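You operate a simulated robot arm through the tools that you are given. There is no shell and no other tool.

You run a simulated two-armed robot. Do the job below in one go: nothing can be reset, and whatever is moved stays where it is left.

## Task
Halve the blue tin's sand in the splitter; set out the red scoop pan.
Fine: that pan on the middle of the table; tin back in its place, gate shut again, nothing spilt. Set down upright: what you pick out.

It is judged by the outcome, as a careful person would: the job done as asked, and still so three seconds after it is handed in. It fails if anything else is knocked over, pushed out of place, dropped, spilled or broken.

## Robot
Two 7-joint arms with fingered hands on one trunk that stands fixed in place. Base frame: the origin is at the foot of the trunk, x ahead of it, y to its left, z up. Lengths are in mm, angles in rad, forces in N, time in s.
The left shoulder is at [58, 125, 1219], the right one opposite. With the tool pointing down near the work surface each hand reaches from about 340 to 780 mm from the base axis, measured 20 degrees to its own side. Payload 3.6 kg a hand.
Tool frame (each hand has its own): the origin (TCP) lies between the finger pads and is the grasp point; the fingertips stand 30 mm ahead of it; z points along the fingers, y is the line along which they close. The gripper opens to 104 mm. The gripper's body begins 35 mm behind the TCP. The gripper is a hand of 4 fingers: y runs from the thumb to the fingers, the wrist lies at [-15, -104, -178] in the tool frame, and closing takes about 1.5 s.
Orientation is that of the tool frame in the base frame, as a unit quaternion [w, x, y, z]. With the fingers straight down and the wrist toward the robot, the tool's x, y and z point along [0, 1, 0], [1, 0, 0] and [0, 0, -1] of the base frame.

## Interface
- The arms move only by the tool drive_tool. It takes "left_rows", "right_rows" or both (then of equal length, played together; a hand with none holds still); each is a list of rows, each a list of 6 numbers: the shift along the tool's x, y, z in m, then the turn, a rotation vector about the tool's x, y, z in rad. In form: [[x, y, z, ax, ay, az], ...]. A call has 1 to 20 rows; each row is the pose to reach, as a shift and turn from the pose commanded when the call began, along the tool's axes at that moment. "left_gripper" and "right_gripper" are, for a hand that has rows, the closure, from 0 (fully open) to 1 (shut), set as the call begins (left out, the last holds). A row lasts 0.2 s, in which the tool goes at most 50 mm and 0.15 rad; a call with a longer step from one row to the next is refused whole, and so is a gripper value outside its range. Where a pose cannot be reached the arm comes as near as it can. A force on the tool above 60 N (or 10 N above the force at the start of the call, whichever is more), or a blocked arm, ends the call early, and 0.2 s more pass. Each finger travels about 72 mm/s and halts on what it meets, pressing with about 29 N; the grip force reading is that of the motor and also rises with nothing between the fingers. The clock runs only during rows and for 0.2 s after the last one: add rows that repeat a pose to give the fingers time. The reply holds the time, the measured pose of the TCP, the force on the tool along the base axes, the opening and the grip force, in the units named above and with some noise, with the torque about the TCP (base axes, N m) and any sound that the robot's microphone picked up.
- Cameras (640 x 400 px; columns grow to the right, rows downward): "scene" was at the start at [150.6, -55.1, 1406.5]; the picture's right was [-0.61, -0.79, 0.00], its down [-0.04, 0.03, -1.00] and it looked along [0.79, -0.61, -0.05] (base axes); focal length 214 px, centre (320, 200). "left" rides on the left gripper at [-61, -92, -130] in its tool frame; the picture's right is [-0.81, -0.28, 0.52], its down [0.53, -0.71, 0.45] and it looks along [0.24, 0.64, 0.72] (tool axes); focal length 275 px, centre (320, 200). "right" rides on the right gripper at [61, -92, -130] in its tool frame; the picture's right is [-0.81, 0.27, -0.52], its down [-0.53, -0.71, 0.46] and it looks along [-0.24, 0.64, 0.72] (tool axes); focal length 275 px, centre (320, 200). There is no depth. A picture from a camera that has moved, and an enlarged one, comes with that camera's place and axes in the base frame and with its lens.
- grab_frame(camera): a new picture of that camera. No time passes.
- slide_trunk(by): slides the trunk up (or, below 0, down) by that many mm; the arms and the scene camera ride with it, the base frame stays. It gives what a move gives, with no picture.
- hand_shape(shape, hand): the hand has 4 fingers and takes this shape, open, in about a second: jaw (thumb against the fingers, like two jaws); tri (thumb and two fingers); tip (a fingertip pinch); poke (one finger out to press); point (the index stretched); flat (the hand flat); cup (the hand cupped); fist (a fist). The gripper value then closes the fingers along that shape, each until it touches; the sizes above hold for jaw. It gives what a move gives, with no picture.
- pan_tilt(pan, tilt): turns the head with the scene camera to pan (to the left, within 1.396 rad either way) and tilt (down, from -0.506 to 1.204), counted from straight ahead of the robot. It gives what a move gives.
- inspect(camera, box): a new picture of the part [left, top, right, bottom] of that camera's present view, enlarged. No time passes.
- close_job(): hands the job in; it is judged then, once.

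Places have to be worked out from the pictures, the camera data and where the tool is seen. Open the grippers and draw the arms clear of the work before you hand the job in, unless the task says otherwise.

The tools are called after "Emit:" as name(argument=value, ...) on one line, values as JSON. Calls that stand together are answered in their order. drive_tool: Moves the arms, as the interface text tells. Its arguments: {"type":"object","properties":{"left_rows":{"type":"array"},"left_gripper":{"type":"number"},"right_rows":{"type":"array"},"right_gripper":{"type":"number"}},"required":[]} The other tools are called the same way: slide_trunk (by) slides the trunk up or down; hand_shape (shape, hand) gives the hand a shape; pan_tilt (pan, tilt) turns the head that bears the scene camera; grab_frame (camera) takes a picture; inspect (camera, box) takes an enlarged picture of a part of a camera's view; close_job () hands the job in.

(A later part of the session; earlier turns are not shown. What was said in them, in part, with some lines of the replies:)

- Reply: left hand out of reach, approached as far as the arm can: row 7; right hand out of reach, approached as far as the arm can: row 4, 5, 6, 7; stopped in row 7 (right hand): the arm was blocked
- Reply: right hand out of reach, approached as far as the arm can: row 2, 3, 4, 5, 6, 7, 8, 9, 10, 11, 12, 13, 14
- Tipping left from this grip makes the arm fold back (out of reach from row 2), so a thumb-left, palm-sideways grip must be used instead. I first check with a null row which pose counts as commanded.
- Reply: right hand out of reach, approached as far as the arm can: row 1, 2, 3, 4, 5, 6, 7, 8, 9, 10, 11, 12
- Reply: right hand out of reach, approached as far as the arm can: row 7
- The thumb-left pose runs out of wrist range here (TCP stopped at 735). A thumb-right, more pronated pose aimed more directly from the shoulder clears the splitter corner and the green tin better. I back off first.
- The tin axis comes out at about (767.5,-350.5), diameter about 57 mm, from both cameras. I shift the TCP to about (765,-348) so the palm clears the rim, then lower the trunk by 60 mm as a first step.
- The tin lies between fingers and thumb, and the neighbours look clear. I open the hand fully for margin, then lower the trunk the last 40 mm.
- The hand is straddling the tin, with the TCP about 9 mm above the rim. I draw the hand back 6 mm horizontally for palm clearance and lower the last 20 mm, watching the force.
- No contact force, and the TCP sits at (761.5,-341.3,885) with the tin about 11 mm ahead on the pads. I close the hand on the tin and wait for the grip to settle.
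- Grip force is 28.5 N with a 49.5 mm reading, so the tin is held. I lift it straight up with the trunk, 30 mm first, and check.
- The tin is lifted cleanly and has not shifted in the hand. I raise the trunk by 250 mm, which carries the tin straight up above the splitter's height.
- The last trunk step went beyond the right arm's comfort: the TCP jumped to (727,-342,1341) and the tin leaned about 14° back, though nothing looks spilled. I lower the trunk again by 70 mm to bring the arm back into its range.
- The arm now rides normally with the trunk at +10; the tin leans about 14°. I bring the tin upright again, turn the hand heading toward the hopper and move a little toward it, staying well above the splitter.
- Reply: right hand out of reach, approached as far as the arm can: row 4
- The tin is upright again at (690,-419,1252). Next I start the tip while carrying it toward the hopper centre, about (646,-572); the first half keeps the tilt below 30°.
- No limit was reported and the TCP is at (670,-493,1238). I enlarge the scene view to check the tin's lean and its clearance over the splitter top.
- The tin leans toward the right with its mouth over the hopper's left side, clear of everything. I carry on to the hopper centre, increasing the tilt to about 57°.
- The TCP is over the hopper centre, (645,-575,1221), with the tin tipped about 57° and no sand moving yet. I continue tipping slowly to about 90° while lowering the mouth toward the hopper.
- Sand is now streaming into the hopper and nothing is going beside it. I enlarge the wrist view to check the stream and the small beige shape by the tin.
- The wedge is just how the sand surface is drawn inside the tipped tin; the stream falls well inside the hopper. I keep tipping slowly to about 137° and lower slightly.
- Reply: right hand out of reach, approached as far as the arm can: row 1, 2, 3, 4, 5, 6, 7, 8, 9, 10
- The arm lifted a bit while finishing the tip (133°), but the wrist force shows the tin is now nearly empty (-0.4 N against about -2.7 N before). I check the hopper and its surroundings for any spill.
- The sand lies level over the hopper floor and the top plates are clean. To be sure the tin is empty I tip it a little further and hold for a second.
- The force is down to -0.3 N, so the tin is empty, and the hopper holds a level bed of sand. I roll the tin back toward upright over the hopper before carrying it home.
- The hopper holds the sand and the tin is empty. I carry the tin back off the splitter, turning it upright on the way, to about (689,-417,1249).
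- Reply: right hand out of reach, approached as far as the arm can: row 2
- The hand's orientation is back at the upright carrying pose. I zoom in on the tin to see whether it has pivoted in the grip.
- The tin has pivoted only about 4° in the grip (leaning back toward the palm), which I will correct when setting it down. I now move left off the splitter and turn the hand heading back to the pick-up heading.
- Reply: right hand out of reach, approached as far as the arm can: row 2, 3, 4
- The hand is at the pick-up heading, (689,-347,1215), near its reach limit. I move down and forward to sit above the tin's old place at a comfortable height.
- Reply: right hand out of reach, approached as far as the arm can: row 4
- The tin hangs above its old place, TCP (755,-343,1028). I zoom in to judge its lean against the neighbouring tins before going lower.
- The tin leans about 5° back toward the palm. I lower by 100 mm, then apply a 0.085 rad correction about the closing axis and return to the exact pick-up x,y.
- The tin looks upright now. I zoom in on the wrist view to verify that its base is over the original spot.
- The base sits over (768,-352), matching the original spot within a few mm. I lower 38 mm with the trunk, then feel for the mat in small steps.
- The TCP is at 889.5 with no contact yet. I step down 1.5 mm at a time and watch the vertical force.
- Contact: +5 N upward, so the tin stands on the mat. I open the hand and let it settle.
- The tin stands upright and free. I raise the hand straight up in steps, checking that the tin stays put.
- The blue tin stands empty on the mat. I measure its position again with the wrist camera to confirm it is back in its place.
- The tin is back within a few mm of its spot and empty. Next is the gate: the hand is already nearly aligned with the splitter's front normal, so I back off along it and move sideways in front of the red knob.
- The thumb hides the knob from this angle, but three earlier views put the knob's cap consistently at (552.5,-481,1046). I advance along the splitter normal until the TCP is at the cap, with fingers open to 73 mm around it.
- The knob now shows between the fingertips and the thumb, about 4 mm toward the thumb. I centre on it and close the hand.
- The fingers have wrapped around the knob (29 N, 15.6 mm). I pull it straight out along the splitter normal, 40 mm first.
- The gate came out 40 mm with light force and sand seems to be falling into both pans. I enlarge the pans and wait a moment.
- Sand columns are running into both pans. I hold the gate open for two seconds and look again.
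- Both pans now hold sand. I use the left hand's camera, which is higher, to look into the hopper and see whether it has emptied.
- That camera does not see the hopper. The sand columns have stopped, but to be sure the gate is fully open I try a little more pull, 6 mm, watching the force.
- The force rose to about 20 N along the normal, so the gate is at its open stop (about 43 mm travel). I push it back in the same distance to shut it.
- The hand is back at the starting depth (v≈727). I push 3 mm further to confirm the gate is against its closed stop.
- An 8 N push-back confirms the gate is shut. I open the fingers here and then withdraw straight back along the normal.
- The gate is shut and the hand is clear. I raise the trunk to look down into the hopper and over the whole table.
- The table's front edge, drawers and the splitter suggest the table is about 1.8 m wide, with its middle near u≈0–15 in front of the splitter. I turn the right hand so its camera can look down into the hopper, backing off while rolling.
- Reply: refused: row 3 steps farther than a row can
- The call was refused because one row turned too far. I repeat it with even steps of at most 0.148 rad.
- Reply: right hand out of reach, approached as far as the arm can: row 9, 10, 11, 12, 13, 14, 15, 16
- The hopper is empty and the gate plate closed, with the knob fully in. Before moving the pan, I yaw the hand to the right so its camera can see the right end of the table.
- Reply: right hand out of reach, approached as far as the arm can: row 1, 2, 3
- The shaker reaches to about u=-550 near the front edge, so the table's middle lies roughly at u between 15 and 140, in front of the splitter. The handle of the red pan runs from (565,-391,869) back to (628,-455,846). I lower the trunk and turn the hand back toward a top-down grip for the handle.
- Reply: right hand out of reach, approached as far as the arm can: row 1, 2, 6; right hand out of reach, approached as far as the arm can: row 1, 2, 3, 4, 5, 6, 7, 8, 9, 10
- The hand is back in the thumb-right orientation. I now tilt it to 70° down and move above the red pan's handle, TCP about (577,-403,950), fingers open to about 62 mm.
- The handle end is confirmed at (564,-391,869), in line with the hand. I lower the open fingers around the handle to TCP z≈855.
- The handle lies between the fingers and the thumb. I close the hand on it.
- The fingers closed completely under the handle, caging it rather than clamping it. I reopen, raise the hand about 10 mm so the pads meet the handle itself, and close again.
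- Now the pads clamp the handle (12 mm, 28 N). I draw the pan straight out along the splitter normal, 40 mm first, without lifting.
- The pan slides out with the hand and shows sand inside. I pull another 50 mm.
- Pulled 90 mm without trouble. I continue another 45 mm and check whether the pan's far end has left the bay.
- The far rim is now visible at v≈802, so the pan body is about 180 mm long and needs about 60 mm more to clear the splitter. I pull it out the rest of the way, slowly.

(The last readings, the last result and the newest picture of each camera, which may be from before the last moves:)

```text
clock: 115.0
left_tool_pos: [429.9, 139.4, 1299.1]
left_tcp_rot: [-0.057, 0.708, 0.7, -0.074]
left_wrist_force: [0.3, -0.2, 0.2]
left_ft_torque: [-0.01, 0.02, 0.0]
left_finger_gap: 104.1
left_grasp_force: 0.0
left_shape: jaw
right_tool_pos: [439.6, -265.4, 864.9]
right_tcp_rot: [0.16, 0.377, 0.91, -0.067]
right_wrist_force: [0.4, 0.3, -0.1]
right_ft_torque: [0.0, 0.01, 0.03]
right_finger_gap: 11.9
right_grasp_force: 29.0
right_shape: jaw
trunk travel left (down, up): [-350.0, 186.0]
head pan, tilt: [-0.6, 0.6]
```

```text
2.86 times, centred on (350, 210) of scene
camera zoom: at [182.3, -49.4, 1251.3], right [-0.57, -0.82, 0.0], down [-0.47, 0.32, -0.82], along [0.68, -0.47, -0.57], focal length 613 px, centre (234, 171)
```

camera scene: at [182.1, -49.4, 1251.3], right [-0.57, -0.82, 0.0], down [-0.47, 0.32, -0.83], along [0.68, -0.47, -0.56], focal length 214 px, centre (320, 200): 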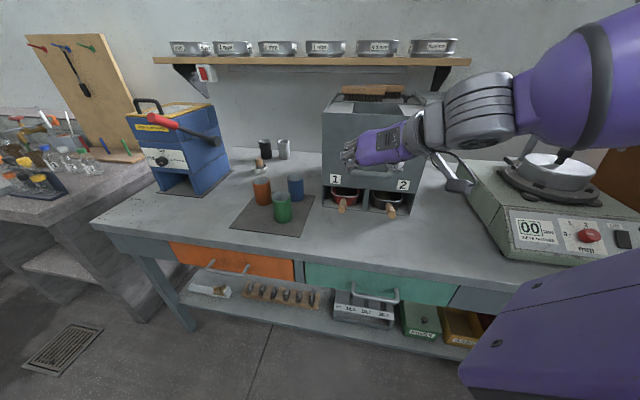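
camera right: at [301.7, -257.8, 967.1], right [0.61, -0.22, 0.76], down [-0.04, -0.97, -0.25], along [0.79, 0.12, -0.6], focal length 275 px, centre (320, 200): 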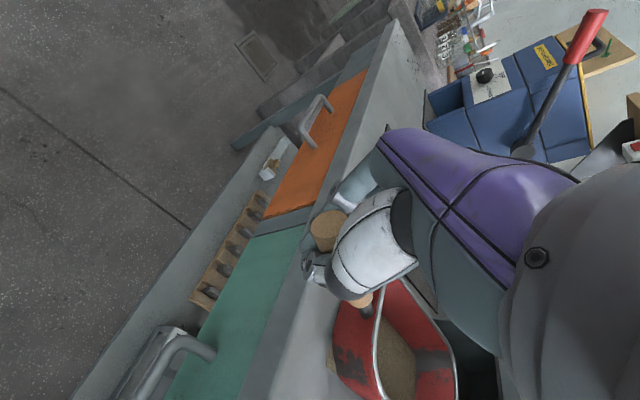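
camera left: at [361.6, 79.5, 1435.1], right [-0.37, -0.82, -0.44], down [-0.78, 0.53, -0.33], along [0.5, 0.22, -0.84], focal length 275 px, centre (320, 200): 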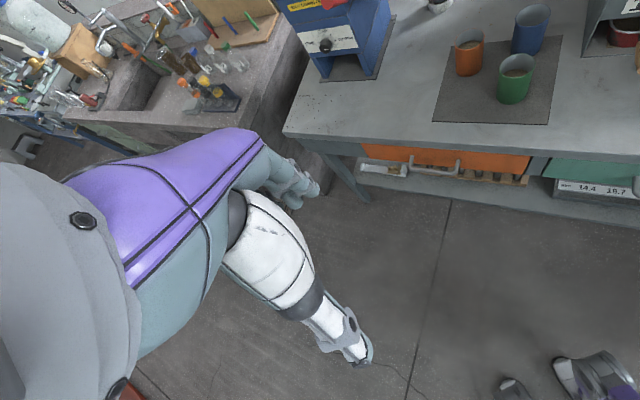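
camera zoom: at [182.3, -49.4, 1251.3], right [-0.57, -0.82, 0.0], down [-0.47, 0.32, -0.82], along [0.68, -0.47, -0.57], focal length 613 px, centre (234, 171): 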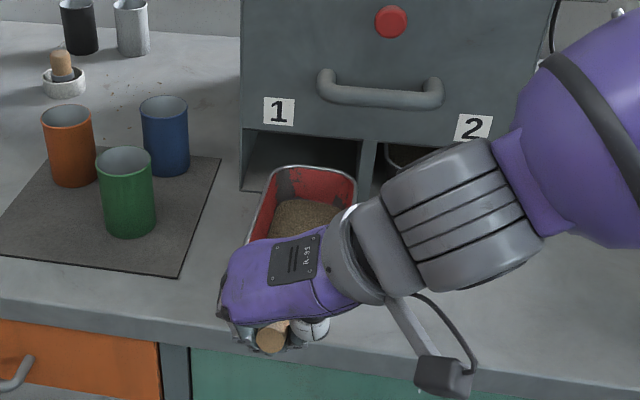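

The pan is fully out (far rim at v≈739, splitter front at 764) with the sand inside. I test a small 12 mm lift to see whether the pan stays level.

Emit:
drive_tool(right_rows=[[-0.0014, 0, -0.0038, 0, 0, 0], [-0.0027, 0, -0.0075, 0, 0, 0], [-0.0041, 0, -0.0113, 0, 0, 0], [-0.0041, 0, -0.0113, 0, 0, 0]])

Emit:
grab_frame(camera="right")

Emit:
inspect(camera="scene", box=[270, 140, 430, 280])

```text
clock: 116.0
left_tool_pos: [429.0, 138.9, 1299.5]
left_tcp_rot: [-0.057, 0.709, 0.699, -0.073]
left_wrist_force: [-0.9, 0.0, 0.5]
left_ft_torque: [-0.01, -0.03, 0.02]
left_finger_gap: 104.2
left_grasp_force: 0.1
left_shape: jaw
right_tool_pos: [438.3, -266.6, 876.2]
right_tcp_rot: [0.16, 0.377, 0.91, -0.068]
right_wrist_force: [1.3, -0.7, -1.7]
right_ft_torque: [0.06, 0.03, 0.07]
right_finger_gap: 12.0
right_grasp_force: 29.1
right_shape: jaw
trunk travel left (down, up): [-350.0, 186.0]
head pan, tilt: [-0.6, 0.6]
```

```text
taken
camera right: at [301.8, -258.3, 978.8], right [0.61, -0.22, 0.76], down [-0.04, -0.97, -0.24], along [0.79, 0.12, -0.6], focal length 275 px, centre (320, 200)
```

right: 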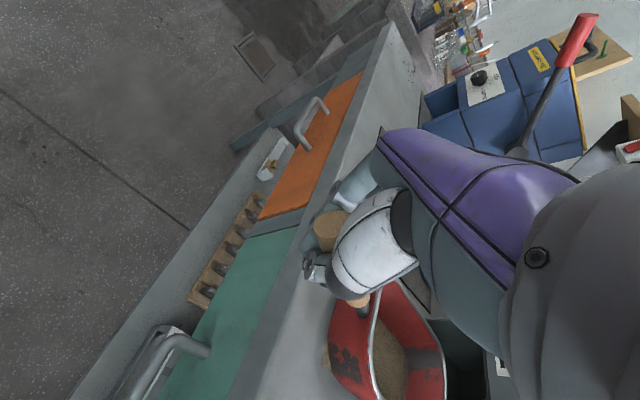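

```text
2.86 times, centred on (350, 210) of scene
camera zoom: at [182.4, -49.4, 1251.2], right [-0.57, -0.82, 0.0], down [-0.47, 0.32, -0.82], along [0.68, -0.47, -0.57], focal length 613 px, centre (234, 171)
```

zoom: 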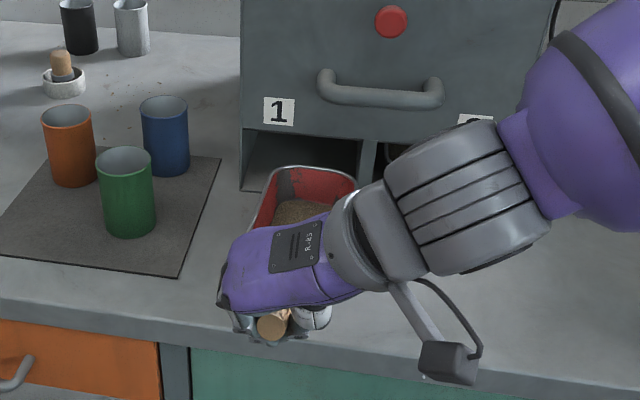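

The pan pivots in the grip (the far end stayed on the table), so I will not carry it; I lower it again and slide it on its base. I lower 14 mm, feeling for the table.

Emit:
drive_tool(right_rows=[[0.0014, 0, 0.0038, 0, 0, 0], [0.0027, 0, 0.0075, 0, 0, 0], [0.0041, 0, 0.0113, 0, 0, 0], [0.0048, 0, 0.0132, 0, 0, 0], [0.0048, 0, 0.0132, 0, 0, 0]])

Emit:
inspect(camera="right", box=[280, 180, 500, 400])

```text
clock: 117.2
left_tool_pos: [430.1, 138.5, 1298.6]
left_tcp_rot: [-0.057, 0.708, 0.7, -0.074]
left_wrist_force: [0.5, -0.1, 0.0]
left_ft_torque: [-0.01, 0.0, 0.03]
left_finger_gap: 104.0
left_grasp_force: 0.1
left_shape: jaw
right_tool_pos: [437.6, -264.4, 863.3]
right_tcp_rot: [0.161, 0.376, 0.91, -0.067]
right_wrist_force: [-0.6, 0.5, -0.8]
right_ft_torque: [-0.02, -0.02, 0.07]
right_finger_gap: 12.0
right_grasp_force: 29.6
right_shape: jaw
trunk travel left (down, up): [-350.0, 186.0]
head pan, tilt: [-0.6, 0.6]
```

```text
1.82 times, centred on (390, 290) of right
camera zoom: at [301.2, -257.7, 965.2], right [0.61, -0.22, 0.76], down [-0.04, -0.97, -0.24], along [0.79, 0.12, -0.6], focal length 500 px, centre (193, 36)
```

zoom: 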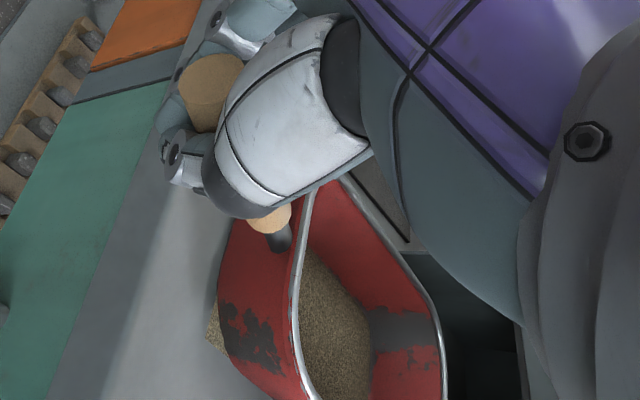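

The pan moves with its sand; the sand-coloured corner under it travels with the pan, so it is only drawn that way. I lower 3 mm more to seat the base flat and read the force.

Emit:
drive_tool(right_rows=[[0.0005, 0, 0.0014, 0, 0, 0], [0.001, 0, 0.0028, 0, 0, 0], [0.001, 0, 0.0028, 0, 0, 0]])

```text
clock: 118.0
left_tool_pos: [427.8, 138.9, 1297.5]
left_tcp_rot: [-0.057, 0.709, 0.699, -0.074]
left_wrist_force: [-0.1, -1.0, -0.2]
left_ft_torque: [0.02, -0.01, 0.02]
left_finger_gap: 104.0
left_grasp_force: 0.0
left_shape: jaw
right_tool_pos: [438.8, -266.1, 859.9]
right_tcp_rot: [0.16, 0.377, 0.91, -0.067]
right_wrist_force: [0.1, 0.7, -2.0]
right_ft_torque: [-0.06, -0.05, 0.02]
right_finger_gap: 11.7
right_grasp_force: 29.2
right_shape: jaw
trunk travel left (down, up): [-350.0, 186.0]
head pan, tilt: [-0.6, 0.6]
```

The hand still carries a little weight (-2 N), so the near edge of the base is not down yet. I keep lowering in small steps.

Emit:
drive_tool(right_rows=[[0.0005, 0, 0.0014, 0, 0, 0], [0.001, 0, 0.0028, 0, 0, 0], [0.001, 0, 0.0028, 0, 0, 0]])

Emit:
drive_tool(right_rows=[[0.0005, 0, 0.0014, 0, 0, 0], [0.001, 0, 0.0028, 0, 0, 0], [0.001, 0, 0.0028, 0, 0, 0]])

Emit:
inspect(camera="scene", box=[270, 160, 410, 270])

```text
clock: 118.8
left_tool_pos: [428.3, 140.7, 1298.1]
left_tcp_rot: [-0.057, 0.709, 0.699, -0.074]
left_wrist_force: [-0.1, 1.1, 0.0]
left_ft_torque: [0.02, -0.01, 0.01]
left_finger_gap: 103.8
left_grasp_force: 0.1
left_shape: jaw
right_tool_pos: [438.0, -265.9, 857.0]
right_tcp_rot: [0.16, 0.377, 0.91, -0.067]
right_wrist_force: [-0.6, 0.6, -1.9]
right_ft_torque: [-0.07, -0.03, 0.04]
right_finger_gap: 11.9
right_grasp_force: 29.4
right_shape: jaw
trunk travel left (down, up): [-350.0, 186.0]
head pan, tilt: [-0.6, 0.6]
```

```text
clock: 119.6
left_tool_pos: [428.1, 138.8, 1297.6]
left_tcp_rot: [-0.058, 0.708, 0.7, -0.073]
left_wrist_force: [-0.4, 0.0, 1.2]
left_ft_torque: [-0.04, 0.0, 0.01]
left_finger_gap: 104.1
left_grasp_force: 0.0
left_shape: jaw
right_tool_pos: [437.1, -265.6, 853.5]
right_tcp_rot: [0.16, 0.377, 0.91, -0.067]
right_wrist_force: [-1.1, 0.8, 0.9]
right_ft_torque: [0.0, 0.0, 0.06]
right_finger_gap: 11.3
right_grasp_force: 28.6
right_shape: jaw
trunk travel left (down, up): [-350.0, 186.0]
head pan, tilt: [-0.6, 0.6]
```

```text
3.64 times, centred on (340, 215) of scene
camera zoom: at [182.1, -49.2, 1251.3], right [-0.57, -0.82, 0.0], down [-0.47, 0.32, -0.83], along [0.68, -0.47, -0.56], focal length 780 px, centre (247, 146)
```

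zoom: 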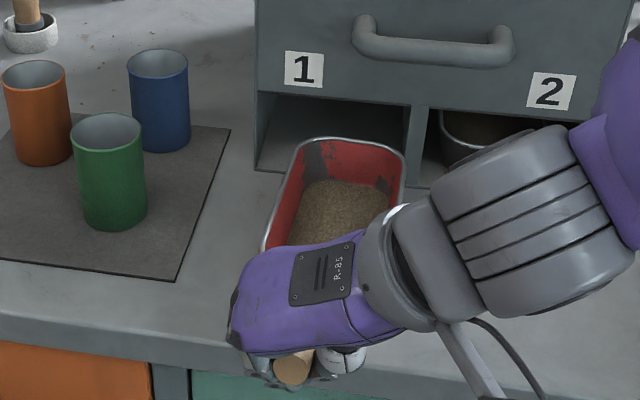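

At TCP z≈853.5 the load changes to +0.9 N: the pan's base now stands flat on the table. I slide and turn it about its own centre, first 30°, so that the handle will not hang over the table's edge.

Emit:
drive_tool(right_rows=[[-0.0012, 0.0088, -0.0004, 0.0223, 0.0003, 0.0616], [-0.0025, 0.0175, -0.0008, 0.0446, 0.0006, 0.1232], [-0.0045, 0.0261, -0.0001, 0.0669, 0.0009, 0.1848], [-0.0066, 0.0347, 0.0006, 0.0892, 0.0012, 0.2464], [-0.0098, 0.043, 0.0018, 0.1115, 0.0015, 0.308], [-0.0131, 0.0512, 0.003, 0.1338, 0.0018, 0.3696], [-0.0175, 0.059, 0.0045, 0.1561, 0.0021, 0.4312], [-0.022, 0.0667, 0.0061, 0.1784, 0.0024, 0.4928]])

Emit:
inspect(camera="scene", box=[260, 140, 430, 270])

Emit:
grab_frame(camera="right")

```text
clock: 121.4
left_tool_pos: [429.7, 140.4, 1299.3]
left_tcp_rot: [-0.057, 0.708, 0.7, -0.074]
left_wrist_force: [0.9, 0.0, 0.4]
left_ft_torque: [-0.01, 0.0, 0.03]
left_finger_gap: 104.0
left_grasp_force: 0.0
left_shape: jaw
right_tool_pos: [500.9, -234.0, 856.1]
right_tcp_rot: [0.136, 0.6, 0.781, -0.106]
right_wrist_force: [-4.9, 8.0, -0.6]
right_ft_torque: [0.04, -0.05, 0.2]
right_finger_gap: 10.3
right_grasp_force: 29.2
right_shape: jaw
trunk travel left (down, up): [-350.0, 186.0]
head pan, tilt: [-0.6, 0.6]
```

```text
3.08 times, centred on (345, 205) of scene
camera zoom: at [181.8, -48.1, 1251.4], right [-0.57, -0.82, 0.0], down [-0.47, 0.32, -0.83], along [0.68, -0.47, -0.56], focal length 660 px, centre (243, 185)
```

zoom: 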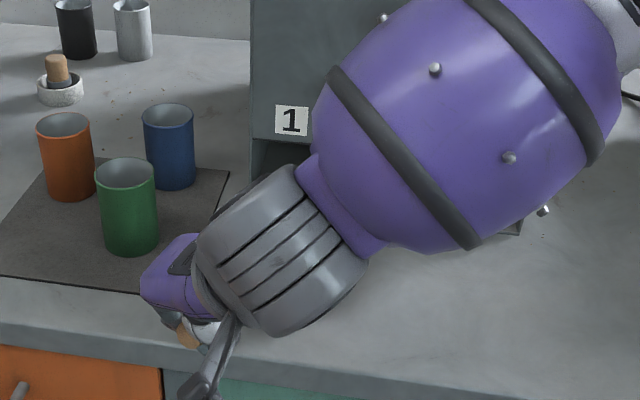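

```text
taken
camera right: at [386.0, -158.7, 958.7], right [0.42, -0.49, 0.76], down [-0.52, -0.82, -0.25], along [0.74, -0.29, -0.6], focal length 275 px, centre (320, 200)
```

right: 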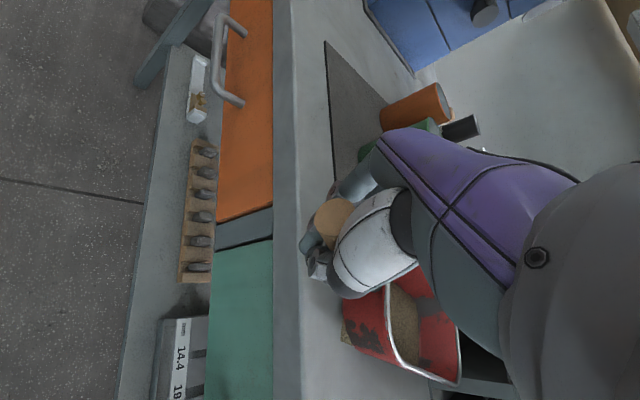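

The side force rose to about 9 N and the pan seems to be turning less than the hand. I zoom in before going on.

Emit:
inspect(camera="right", box=[290, 180, 510, 400])

Emit:
grab_frame(camera="left")

```text
1.82 times, centred on (400, 290) of right
camera zoom: at [386.0, -158.7, 958.7], right [0.42, -0.49, 0.76], down [-0.52, -0.82, -0.25], along [0.74, -0.29, -0.6], focal length 500 px, centre (174, 36)
```

zoom: 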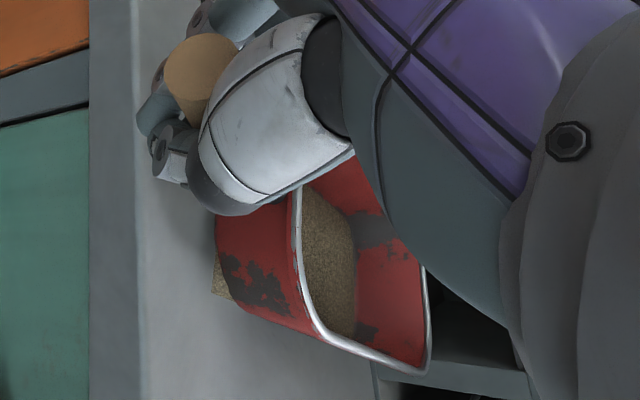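

```text
taken
camera left: at [361.2, 82.2, 1445.1], right [-0.37, -0.82, -0.44], down [-0.78, 0.53, -0.33], along [0.5, 0.22, -0.84], focal length 275 px, centre (320, 200)
```

left: 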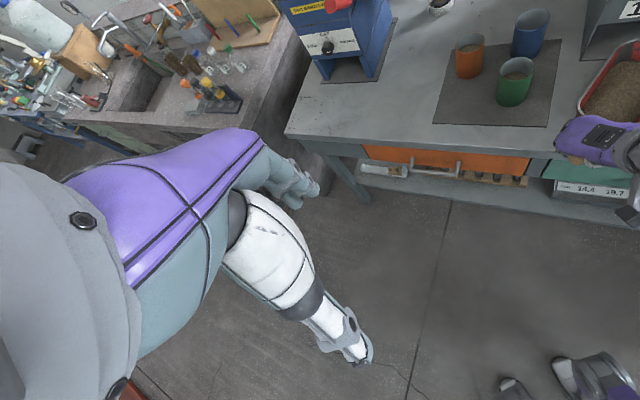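

The pan lags the hand by about 10° and its far-left corner is touching the raised bay plate at v≈764. I first slide the pan away from the splitter and a bit to the right, by about (−25,−20) mm in table axes.

Emit:
drive_tool(right_rows=[[0.0011, -0.0079, -0.0004, 0, 0, 0], [0.0023, -0.0158, -0.0008, 0, 0, 0], [0.0034, -0.0237, -0.0011, 0, 0, 0], [0.0045, -0.0316, -0.0015, 0, 0, 0]])

Emit:
inspect(camera="right", box=[290, 180, 510, 400])

Emit:
inspect(camera="left", box=[420, 0, 640, 200])

```text
clock: 122.4
left_tool_pos: [429.0, 138.8, 1298.4]
left_tcp_rot: [-0.058, 0.708, 0.7, -0.073]
left_wrist_force: [0.4, -1.0, 0.6]
left_ft_torque: [-0.04, 0.03, 0.01]
left_finger_gap: 103.8
left_grasp_force: 0.2
left_shape: jaw
right_tool_pos: [468.0, -238.4, 855.2]
right_tcp_rot: [0.137, 0.6, 0.781, -0.105]
right_wrist_force: [0.3, 1.1, -1.6]
right_ft_torque: [0.04, -0.06, 0.1]
right_finger_gap: 10.4
right_grasp_force: 28.8
right_shape: jaw
trunk travel left (down, up): [-350.0, 186.0]
head pan, tilt: [-0.6, 0.6]
```

```text
1.82 times, centred on (400, 290) of right
camera zoom: at [354.2, -163.7, 958.0], right [0.42, -0.5, 0.76], down [-0.52, -0.82, -0.25], along [0.74, -0.29, -0.6], focal length 500 px, centre (174, 36)
```

zoom: 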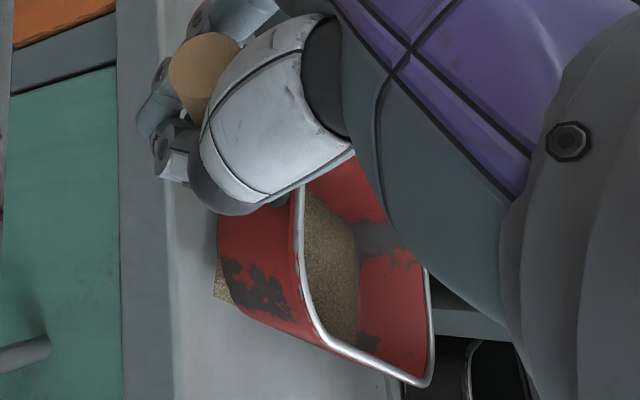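

```text
2.00 times, centred on (530, 100) of left
camera zoom: at [361.6, 80.7, 1445.1], right [-0.37, -0.82, -0.44], down [-0.78, 0.53, -0.33], along [0.5, 0.22, -0.84], focal length 551 px, centre (-100, 400)
```

zoom: 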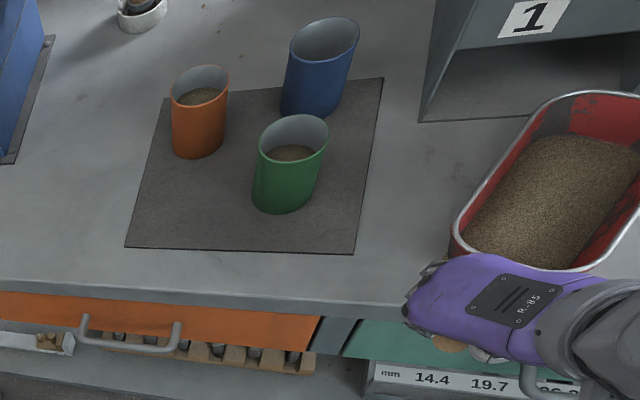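

The load relaxed. From the left camera the pan is now turned about 20° with its centre near (105,643) in table axes. I turn it another 40° about its centre in small steps.

Emit:
drive_tool(right_rows=[[0.0006, 0.0119, -0.0003, 0.0296, 0.0002, 0.082], [0.0, 0.0239, -0.0001, 0.0593, 0.0004, 0.1641], [-0.0015, 0.0359, 0.0005, 0.0889, 0.0006, 0.2461], [-0.0042, 0.0479, 0.0014, 0.1186, 0.0008, 0.3281]])

Emit:
inspect(camera="left", box=[420, 0, 640, 200])

Emit:
inspect(camera="right", box=[290, 180, 510, 400])

```text
clock: 123.4
left_tool_pos: [430.2, 138.9, 1299.0]
left_tcp_rot: [-0.058, 0.707, 0.701, -0.074]
left_wrist_force: [1.2, -0.5, -0.5]
left_ft_torque: [-0.01, 0.0, 0.01]
left_finger_gap: 103.9
left_grasp_force: 0.0
left_shape: jaw
right_tool_pos: [517.3, -231.4, 855.3]
right_tcp_rot: [0.115, 0.727, 0.665, -0.127]
right_wrist_force: [-0.3, 0.9, -1.6]
right_ft_torque: [0.02, -0.06, 0.12]
right_finger_gap: 10.4
right_grasp_force: 28.4
right_shape: jaw
trunk travel left (down, up): [-350.0, 186.0]
head pan, tilt: [-0.6, 0.6]
```

```text
2.00 times, centred on (530, 100) of left
camera zoom: at [362.1, 81.0, 1444.9], right [-0.37, -0.82, -0.44], down [-0.78, 0.53, -0.33], along [0.5, 0.22, -0.84], focal length 551 px, centre (-100, 400)
```

zoom: 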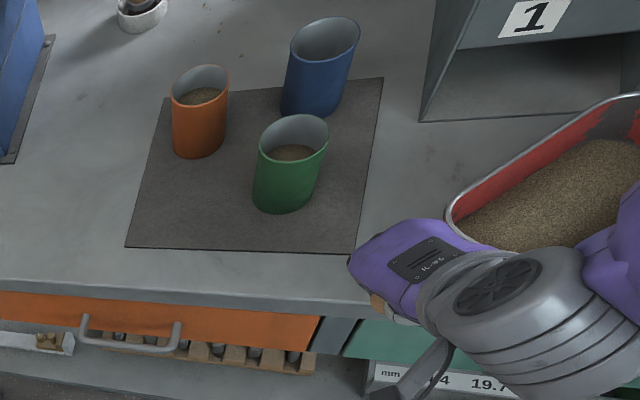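

```text
1.82 times, centred on (400, 290) of right
camera zoom: at [434.8, -120.4, 958.0], right [0.22, -0.61, 0.76], down [-0.77, -0.59, -0.25], along [0.6, -0.53, -0.6], focal length 500 px, centre (174, 36)
```

zoom: 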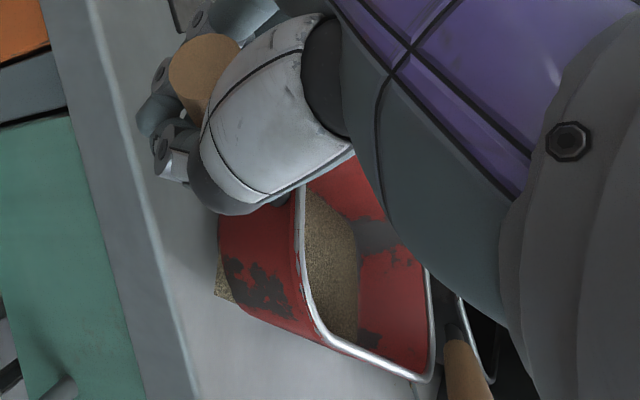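

The pan turns with the hand now and the forces are small; it clears pan 2's handle by about 35 mm. I finish the remaining 20° of the turn.

Emit:
drive_tool(right_rows=[[0.0004, 0.0124, -0.0002, 0.0295, 0.0002, 0.0822], [-0.0004, 0.0248, 0.0001, 0.0589, 0.0004, 0.1643], [-0.0023, 0.0374, 0.0007, 0.0884, 0.0006, 0.2465], [-0.0051, 0.0498, 0.0017, 0.1178, 0.0008, 0.3286], [-0.0051, 0.0498, 0.0017, 0.1178, 0.0008, 0.3286]])

Emit:
inspect(camera="left", box=[420, 0, 640, 200])

Emit:
grab_frame(camera="right")

```text
clock: 124.6
left_tool_pos: [429.4, 138.9, 1298.8]
left_tcp_rot: [-0.058, 0.708, 0.7, -0.074]
left_wrist_force: [-0.2, 0.9, 0.2]
left_ft_torque: [0.02, 0.02, 0.0]
left_finger_gap: 104.0
left_grasp_force: 0.2
left_shape: jaw
right_tool_pos: [565.3, -240.4, 855.8]
right_tcp_rot: [0.091, 0.831, 0.529, -0.146]
right_wrist_force: [0.7, 0.2, -1.9]
right_ft_torque: [0.03, -0.04, 0.11]
right_finger_gap: 10.4
right_grasp_force: 28.6
right_shape: jaw
trunk travel left (down, up): [-350.0, 186.0]
head pan, tilt: [-0.6, 0.6]
```

```text
2.00 times, centred on (530, 100) of left
camera zoom: at [361.7, 80.7, 1445.1], right [-0.37, -0.82, -0.44], down [-0.78, 0.53, -0.33], along [0.5, 0.22, -0.84], focal length 551 px, centre (-100, 400)
```

zoom: 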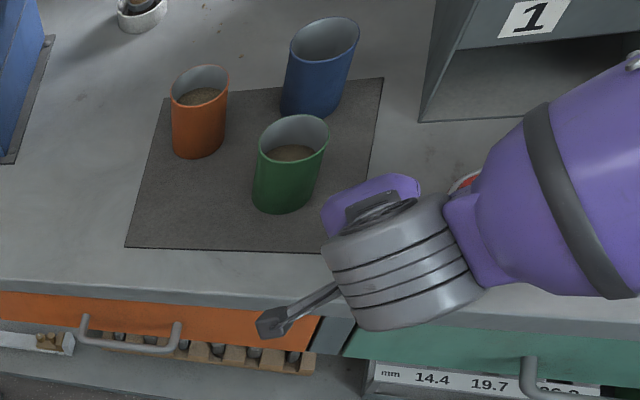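

```text
taken
camera right: at [525.3, -108.2, 958.5], right [0.0, -0.65, 0.76], down [-0.92, -0.29, -0.25], along [0.38, -0.7, -0.6], focal length 275 px, centre (320, 200)
```

right: 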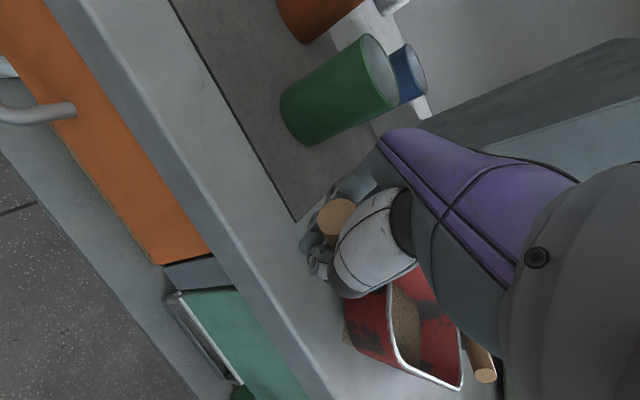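

I zoom in to check the gap between the red pan and pan 2's handle.

Emit:
inspect(camera="right", box=[300, 200, 520, 400])

Emit:
grab_frame(camera="scene")

```text
2.00 times, centred on (410, 300) of right
camera zoom: at [525.3, -108.2, 958.5], right [0.0, -0.65, 0.76], down [-0.92, -0.29, -0.25], along [0.38, -0.7, -0.6], focal length 551 px, centre (140, 0)
```

zoom: 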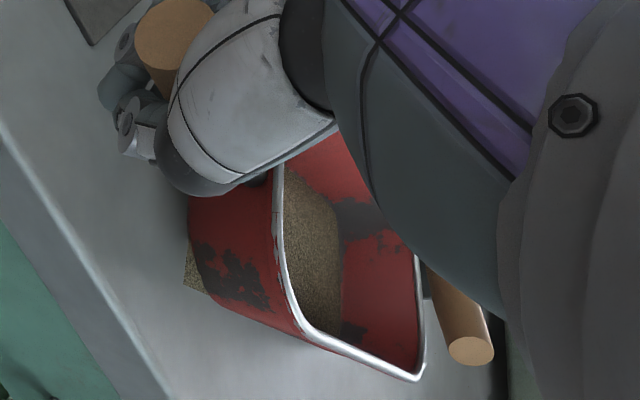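

```text
taken
camera scene: at [182.3, -49.3, 1251.3], right [-0.57, -0.82, 0.0], down [-0.47, 0.32, -0.83], along [0.68, -0.47, -0.56], focal length 214 px, centre (320, 200)
```

scene: 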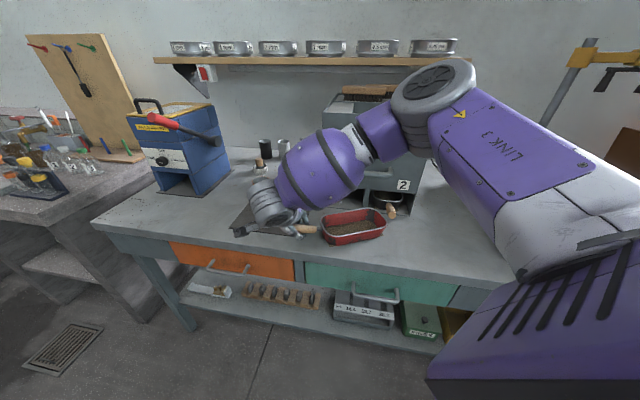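

The scene view shows the red pan lying in front of the splitter with its handle to the left. I enlarge it to measure its position and its distance to pan 2's handle and the edge.

Emit:
inspect(camera="scene", box=[270, 160, 430, 270])

```text
3.64 times, centred on (350, 215) of scene
camera zoom: at [182.3, -49.3, 1251.3], right [-0.57, -0.82, 0.0], down [-0.47, 0.32, -0.83], along [0.68, -0.47, -0.56], focal length 780 px, centre (211, 146)
```

zoom: 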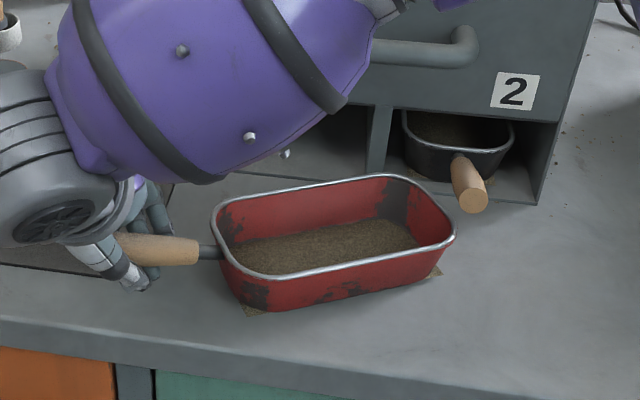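

The pan's centre is at about (90,643) in table axes: 26 mm inside the front edge at its nearest corner, 50 mm from the splitter and clear of pan 2. I lower the handle the last 2.5 mm to seat it flat.

Emit:
drive_tool(right_rows=[[0.0004, 0, 0.0012, 0, 0, 0], [0.0008, 0, 0.0024, 0, 0, 0], [0.0008, 0, 0.0024, 0, 0, 0]])

```text
clock: 125.4
left_tool_pos: [428.5, 139.4, 1298.2]
left_tcp_rot: [-0.057, 0.708, 0.7, -0.073]
left_wrist_force: [-0.1, -0.4, 0.4]
left_ft_torque: [-0.01, 0.0, 0.01]
left_finger_gap: 103.8
left_grasp_force: 0.1
left_shape: jaw
right_tool_pos: [565.6, -240.3, 853.1]
right_tcp_rot: [0.092, 0.831, 0.53, -0.145]
right_wrist_force: [0.4, -0.7, -1.9]
right_ft_torque: [0.01, -0.02, 0.14]
right_finger_gap: 10.5
right_grasp_force: 28.5
right_shape: jaw
trunk travel left (down, up): [-350.0, 186.0]
head pan, tilt: [-0.6, 0.6]
```

The hand still carries about 2 N, so I lower a little more until the load comes off.

Emit:
drive_tool(right_rows=[[0.0004, 0, 0.0012, 0, 0, 0], [0.0008, 0, 0.0024, 0, 0, 0], [0.0008, 0, 0.0024, 0, 0, 0]])

Emit:
inspect(camera="scene", box=[290, 190, 410, 260])

```text
clock: 126.2
left_tool_pos: [429.0, 139.0, 1298.5]
left_tcp_rot: [-0.058, 0.708, 0.7, -0.074]
left_wrist_force: [-0.7, 0.2, -0.5]
left_ft_torque: [-0.05, 0.0, 0.02]
left_finger_gap: 104.1
left_grasp_force: 0.0
left_shape: jaw
right_tool_pos: [565.6, -240.4, 850.2]
right_tcp_rot: [0.092, 0.831, 0.529, -0.145]
right_wrist_force: [0.4, -0.3, -1.7]
right_ft_torque: [-0.01, -0.06, 0.13]
right_finger_gap: 10.1
right_grasp_force: 29.2
right_shape: jaw
trunk travel left (down, up): [-350.0, 186.0]
head pan, tilt: [-0.6, 0.6]
```

```text
5.33 times, centred on (350, 225) of scene
camera zoom: at [182.4, -49.3, 1251.2], right [-0.57, -0.82, 0.0], down [-0.47, 0.32, -0.82], along [0.68, -0.47, -0.57], focal length 1144 px, centre (160, 67)
```

zoom: 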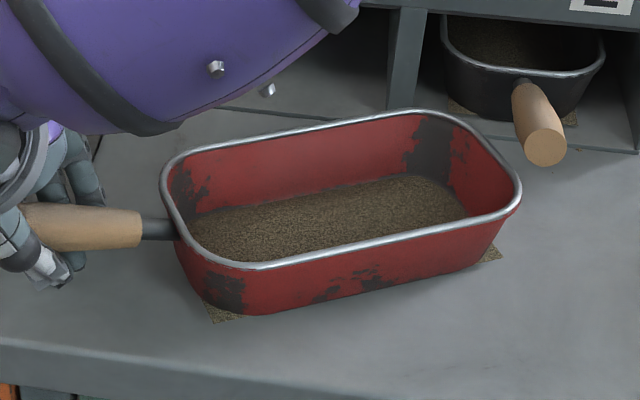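

By triangulation the handle side of the rim is still about 10 mm higher than the far side, so the pan is resting on its far edge. I keep lowering in small steps, watching the force and the fingertips' clearance.

Emit:
drive_tool(right_rows=[[0.0005, 0, 0.0014, 0, 0, 0], [0.001, 0, 0.0028, 0, 0, 0], [0.001, 0, 0.0028, 0, 0, 0]])

Emit:
drive_tool(right_rows=[[0.0005, 0, 0.0014, 0, 0, 0], [0.001, 0, 0.0028, 0, 0, 0], [0.001, 0, 0.0028, 0, 0, 0]])

Emit:
inspect(camera="scene", box=[290, 190, 410, 260])

```text
clock: 127.0
left_tool_pos: [430.1, 139.8, 1297.9]
left_tcp_rot: [-0.057, 0.708, 0.7, -0.073]
left_wrist_force: [-1.2, 0.8, -0.7]
left_ft_torque: [0.02, -0.01, -0.01]
left_finger_gap: 103.9
left_grasp_force: 0.0
left_shape: jaw
right_tool_pos: [565.9, -241.6, 848.8]
right_tcp_rot: [0.093, 0.831, 0.529, -0.144]
right_wrist_force: [1.3, 0.7, -1.3]
right_ft_torque: [-0.03, -0.05, 0.11]
right_finger_gap: 10.4
right_grasp_force: 29.2
right_shape: jaw
trunk travel left (down, up): [-350.0, 186.0]
head pan, tilt: [-0.6, 0.6]
```

```text
clock: 127.8
left_tool_pos: [430.0, 139.4, 1297.9]
left_tcp_rot: [-0.057, 0.708, 0.7, -0.073]
left_wrist_force: [-0.3, 0.2, 1.2]
left_ft_torque: [0.0, 0.03, 0.01]
left_finger_gap: 104.0
left_grasp_force: 0.0
left_shape: jaw
right_tool_pos: [567.0, -240.3, 845.6]
right_tcp_rot: [0.092, 0.831, 0.529, -0.145]
right_wrist_force: [-0.7, 0.1, -1.6]
right_ft_torque: [-0.02, -0.08, 0.13]
right_finger_gap: 10.7
right_grasp_force: 29.1
right_shape: jaw
trunk travel left (down, up): [-350.0, 186.0]
head pan, tilt: [-0.6, 0.6]
```

```text
5.33 times, centred on (350, 225) of scene
camera zoom: at [182.4, -49.3, 1251.2], right [-0.57, -0.82, 0.0], down [-0.47, 0.32, -0.82], along [0.68, -0.47, -0.57], focal length 1144 px, centre (160, 67)
```

zoom: 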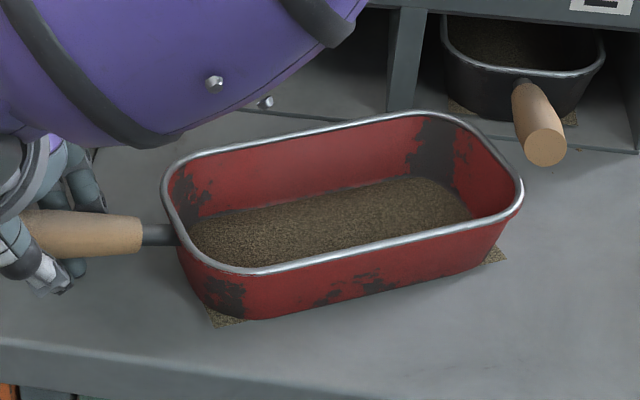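

The handle side comes down as I lower; it still needs a few mm. I continue carefully.

Emit:
drive_tool(right_rows=[[0.0005, 0, 0.0014, 0, 0, 0], [0.001, 0, 0.0028, 0, 0, 0], [0.001, 0, 0.0028, 0, 0, 0]])

Emit:
grab_frame(camera="right")

Emit:
inspect(camera="scene", box=[270, 200, 390, 270])

```text
clock: 128.6
left_tool_pos: [429.9, 139.8, 1298.3]
left_tcp_rot: [-0.057, 0.708, 0.7, -0.074]
left_wrist_force: [0.1, -0.6, 0.5]
left_ft_torque: [0.03, 0.01, 0.01]
left_finger_gap: 103.9
left_grasp_force: 0.1
left_shape: jaw
right_tool_pos: [564.9, -239.4, 842.9]
right_tcp_rot: [0.093, 0.831, 0.53, -0.145]
right_wrist_force: [0.7, -0.3, -0.3]
right_ft_torque: [0.02, -0.05, 0.11]
right_finger_gap: 10.3
right_grasp_force: 28.9
right_shape: jaw
trunk travel left (down, up): [-350.0, 186.0]
head pan, tilt: [-0.6, 0.6]
```

```text
taken
camera right: at [525.9, -108.2, 944.3], right [0.0, -0.65, 0.76], down [-0.92, -0.29, -0.25], along [0.38, -0.7, -0.6], focal length 275 px, centre (320, 200)
```

right: 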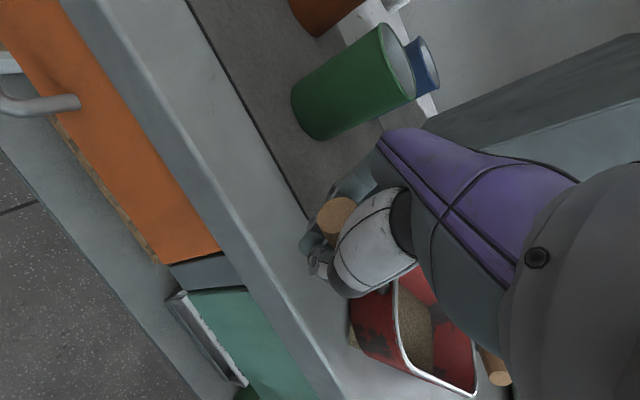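

```text
5.33 times, centred on (330, 235) of scene
camera zoom: at [182.3, -49.3, 1251.3], right [-0.57, -0.82, 0.0], down [-0.47, 0.32, -0.83], along [0.68, -0.47, -0.57], focal length 1144 px, centre (267, 13)
```

zoom: 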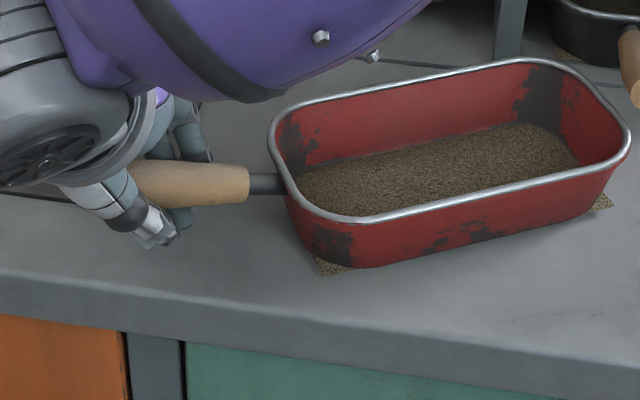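

The load is off now (-0.3 N) and the pan sits flat. I open the fingers to release the handle.

Emit:
drive_tool(right_rows=[[0.0002, 0, 0.0005, 0, 0, 0], [0.0002, 0, 0.0005, 0, 0, 0], [0.0002, 0, 0.0005, 0, 0, 0], [0.0002, 0, 0.0005, 0, 0, 0], [0.0002, 0, 0.0005, 0, 0, 0], [0.0002, 0, 0.0005, 0, 0, 0]], right_gripper=0.35)

Emit:
inspect(camera="scene", box=[270, 180, 430, 270])

Emit:
grab_frame(camera="right")

```text
clock: 130.0
left_tool_pos: [429.3, 140.0, 1298.9]
left_tcp_rot: [-0.058, 0.708, 0.7, -0.073]
left_wrist_force: [0.0, 0.2, 0.4]
left_ft_torque: [0.02, 0.03, -0.01]
left_finger_gap: 104.0
left_grasp_force: 0.1
left_shape: jaw
right_tool_pos: [565.9, -240.4, 842.3]
right_tcp_rot: [0.093, 0.831, 0.529, -0.145]
right_wrist_force: [1.0, -0.2, 0.0]
right_ft_torque: [-0.01, -0.02, 0.01]
right_finger_gap: 67.3
right_grasp_force: 0.0
right_shape: jaw
trunk travel left (down, up): [-350.0, 186.0]
head pan, tilt: [-0.6, 0.6]
```

```text
4.00 times, centred on (350, 225) of scene
camera zoom: at [182.2, -49.3, 1251.3], right [-0.57, -0.82, 0.0], down [-0.47, 0.32, -0.83], along [0.68, -0.47, -0.56], focal length 858 px, centre (200, 100)
```

zoom: 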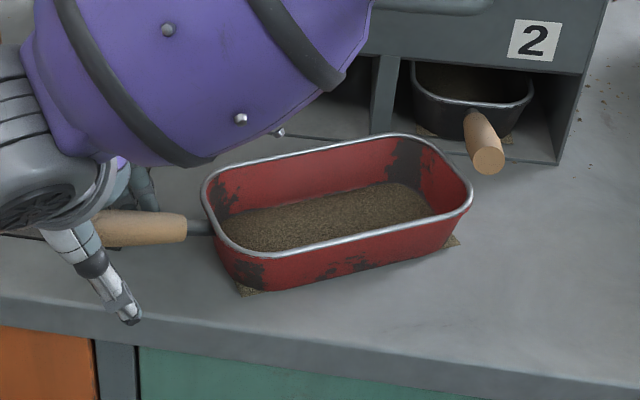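

```text
taken
camera right: at [525.8, -108.2, 944.0], right [0.0, -0.65, 0.76], down [-0.92, -0.29, -0.25], along [0.38, -0.7, -0.6], focal length 275 px, centre (320, 200)
```

right: 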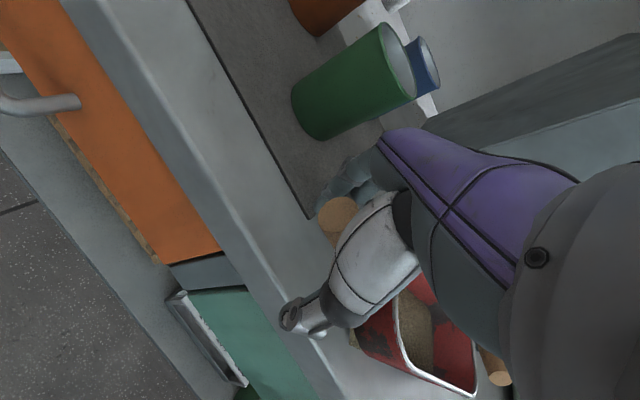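

The pan stays flat on the table, and the handle is free between the open fingers. I raise the hand straight up, clear of the handle.

Emit:
drive_tool(right_rows=[[-0.0034, 0, -0.0094, 0, 0, 0], [-0.0068, 0, -0.0188, 0, 0, 0], [-0.0136, 0, -0.0376, 0, 0, 0], [-0.0237, 0, -0.0659, 0, 0, 0], [-0.0373, 0, -0.1035, 0, 0, 0]])

Emit:
grab_frame(camera="scene")

Emit:
grab_frame(camera="right")

```text
clock: 131.2
left_tool_pos: [427.3, 139.9, 1299.3]
left_tcp_rot: [-0.058, 0.708, 0.7, -0.073]
left_wrist_force: [0.3, 1.0, 1.2]
left_ft_torque: [0.01, 0.01, -0.01]
left_finger_gap: 104.2
left_grasp_force: 0.0
left_shape: jaw
right_tool_pos: [563.8, -238.7, 952.7]
right_tcp_rot: [0.091, 0.831, 0.529, -0.146]
right_wrist_force: [-0.1, 0.0, 0.3]
right_ft_torque: [-0.01, -0.01, 0.03]
right_finger_gap: 67.0
right_grasp_force: 0.0
right_shape: jaw
trunk travel left (down, up): [-350.0, 186.0]
head pan, tilt: [-0.6, 0.6]
```

```text
taken
camera scene: at [181.6, -49.0, 1251.4], right [-0.57, -0.82, 0.0], down [-0.47, 0.32, -0.83], along [0.68, -0.47, -0.56], focal length 214 px, centre (320, 200)
```

scene: 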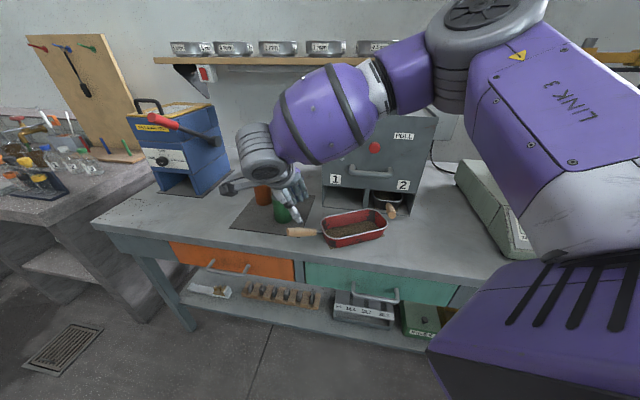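

```text
taken
camera right: at [525.2, -106.7, 1054.6], right [0.0, -0.65, 0.76], down [-0.92, -0.29, -0.25], along [0.38, -0.7, -0.6], focal length 275 px, centre (320, 200)
```

right: 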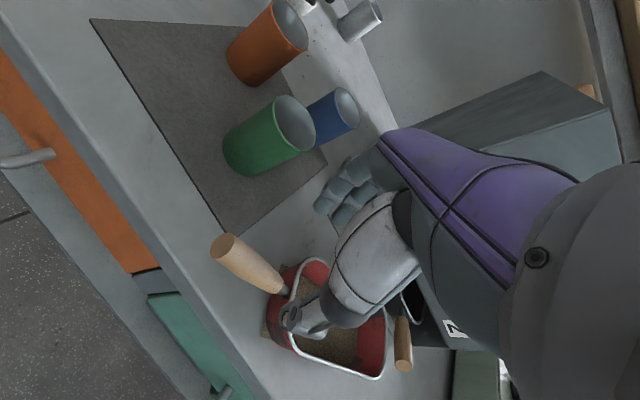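

The hand is clear. I withdraw the right arm up and back toward the robot, away from the work.

Emit:
drive_tool(right_rows=[[-0.017, 0, -0.047, 0, 0, 0], [-0.0339, -0.0003, -0.0941, 0, 0, 0], [-0.0597, -0.0332, -0.1059, 0, 0, 0], [-0.0855, -0.0662, -0.1176, 0, 0, 0], [-0.1114, -0.0991, -0.1294, 0, 0, 0], [-0.1372, -0.132, -0.1412, 0, 0, 0]], right_gripper=0.0)

Emit:
grab_frame(camera="scene")

Emit:
grab_frame(camera="right")

Emit:
inspect(camera="left", box=[400, 0, 640, 210])

```text
clock: 132.6
left_tool_pos: [428.2, 139.7, 1298.7]
left_tcp_rot: [-0.057, 0.708, 0.7, -0.073]
left_wrist_force: [-1.1, 0.9, -0.6]
left_ft_torque: [0.03, -0.03, 0.03]
left_finger_gap: 104.0
left_grasp_force: 0.0
left_shape: jaw
right_tool_pos: [409.4, -257.5, 1130.1]
right_tcp_rot: [0.092, 0.831, 0.529, -0.145]
right_wrist_force: [0.3, -0.2, -0.5]
right_ft_torque: [-0.01, -0.04, 0.05]
right_finger_gap: 104.0
right_grasp_force: 0.0
right_shape: jaw
trunk travel left (down, up): [-350.0, 186.0]
head pan, tilt: [-0.6, 0.6]
```

```text
taken
camera scene: at [181.3, -49.6, 1251.4], right [-0.57, -0.82, 0.0], down [-0.47, 0.32, -0.83], along [0.68, -0.47, -0.56], focal length 214 px, centre (320, 200)
```

scene: 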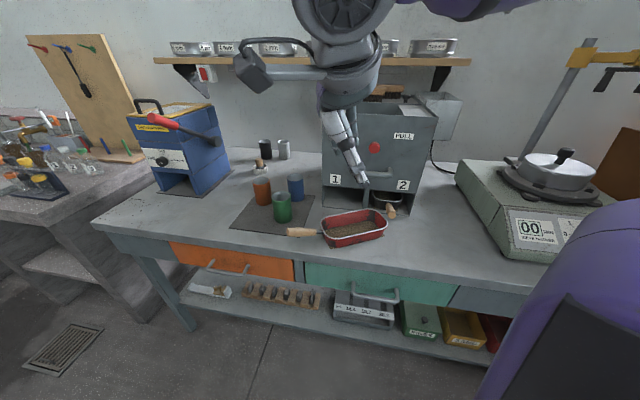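

```text
taken
camera right: at [370.2, -126.0, 1231.9], right [0.0, -0.65, 0.76], down [-0.92, -0.29, -0.25], along [0.38, -0.7, -0.6], focal length 275 px, centre (320, 200)
```

right: 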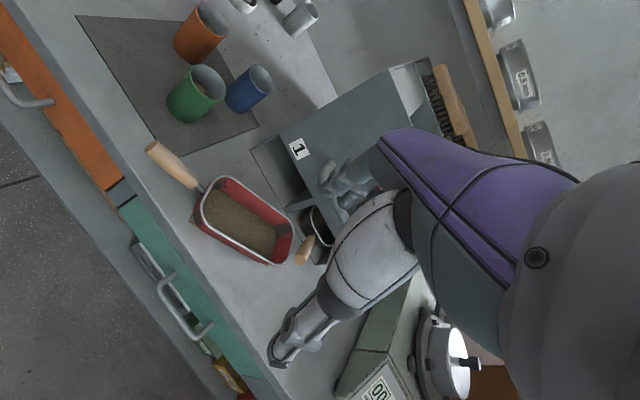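

```text
1.90 times, centred on (520, 105) of left
camera zoom: at [360.5, 80.4, 1445.4], right [-0.37, -0.82, -0.44], down [-0.78, 0.53, -0.33], along [0.5, 0.22, -0.84], focal length 524 px, centre (-61, 381)
```

zoom: 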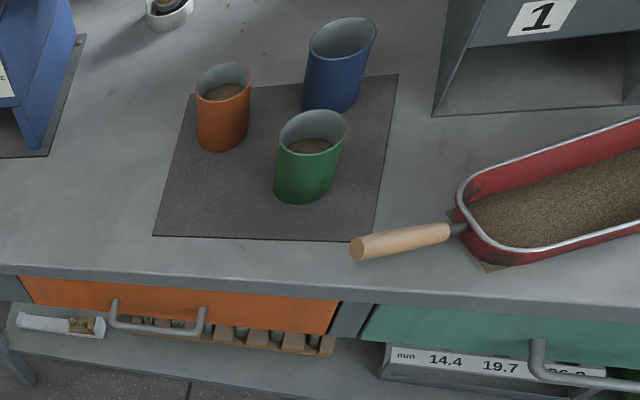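

Everything looks in place: the pan lies flat with its sand, the tins stand on the mat and the knob is in. I take a last close look at the whole work area before handing in.

Emit:
inspect(camera="scene", box=[220, 130, 430, 270])

Emit:
inspect(camera="right", box=[120, 40, 340, 280])

```text
2.86 times, centred on (325, 200) of scene
camera zoom: at [181.3, -49.6, 1251.4], right [-0.57, -0.82, 0.0], down [-0.47, 0.32, -0.83], along [0.68, -0.47, -0.56], focal length 613 px, centre (306, 200)
```

zoom: 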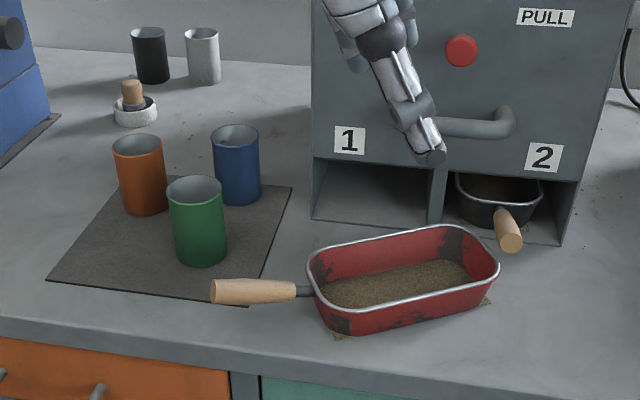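

```text
1.67 times, centred on (230, 160) of right
camera zoom: at [370.2, -126.0, 1231.9], right [0.0, -0.65, 0.76], down [-0.92, -0.29, -0.25], along [0.38, -0.7, -0.6], focal length 459 px, centre (470, 267)
```

zoom: 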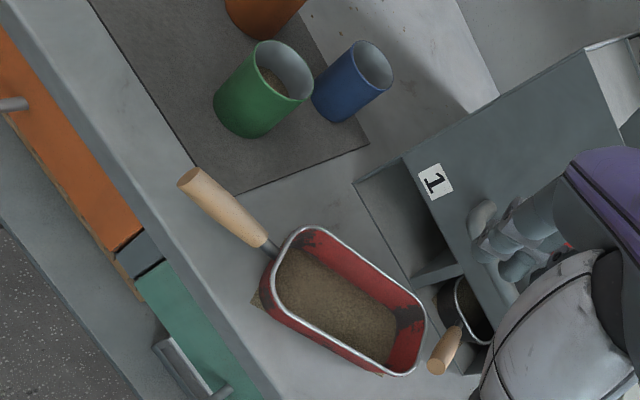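

The job is done. The red pan stands upright with its half of the sand on the table's middle, in front of the splitter. The empty blue tin is back in its spot, the hopper is empty with the gate shut, and I see no spill. Both hands are open and clear, so I hand it in.

Emit:
close_job()

```text
The job is handed in.
```

I halved the blue tin's sand in the splitter, set the red scoop pan out on the table, and handed the job in. I haven't seen the result of the judging.

- **Sand:** I poured the whole tin into the hopper with the gate shut. I then pulled the gate fully open, and the sand ran into both pans. Afterwards the hopper was empty. I didn't weigh the halves; I only saw that both pans had filled.
- **Blue tin:** It is empty and upright on the mat, within about 6 mm of where it stood.
- **Gate:** It is pushed back in against its closed stop, and the knob is all the way in.
- **Red pan:** It stands upright and flat, with its sand, in the clear strip in front of the splitter. The splitter itself takes up the exact middle of the table. The right end was out of view, so I judged the left-right middle partly from the drawers; the pan's body is within about 80 mm of it. Its nearest corner is about 26 mm from the front edge.
- **Spills and bumps:** I saw no sand on the table. While I was turning the red pan it pressed lightly against the splitter's bay plate, so I slid it away; nothing shifted that I could see. The sand-coloured corners showing under both pans look like a drawing fault, because the ones under the red pan moved with it.

Both hands are open and the arms are clear of the work.
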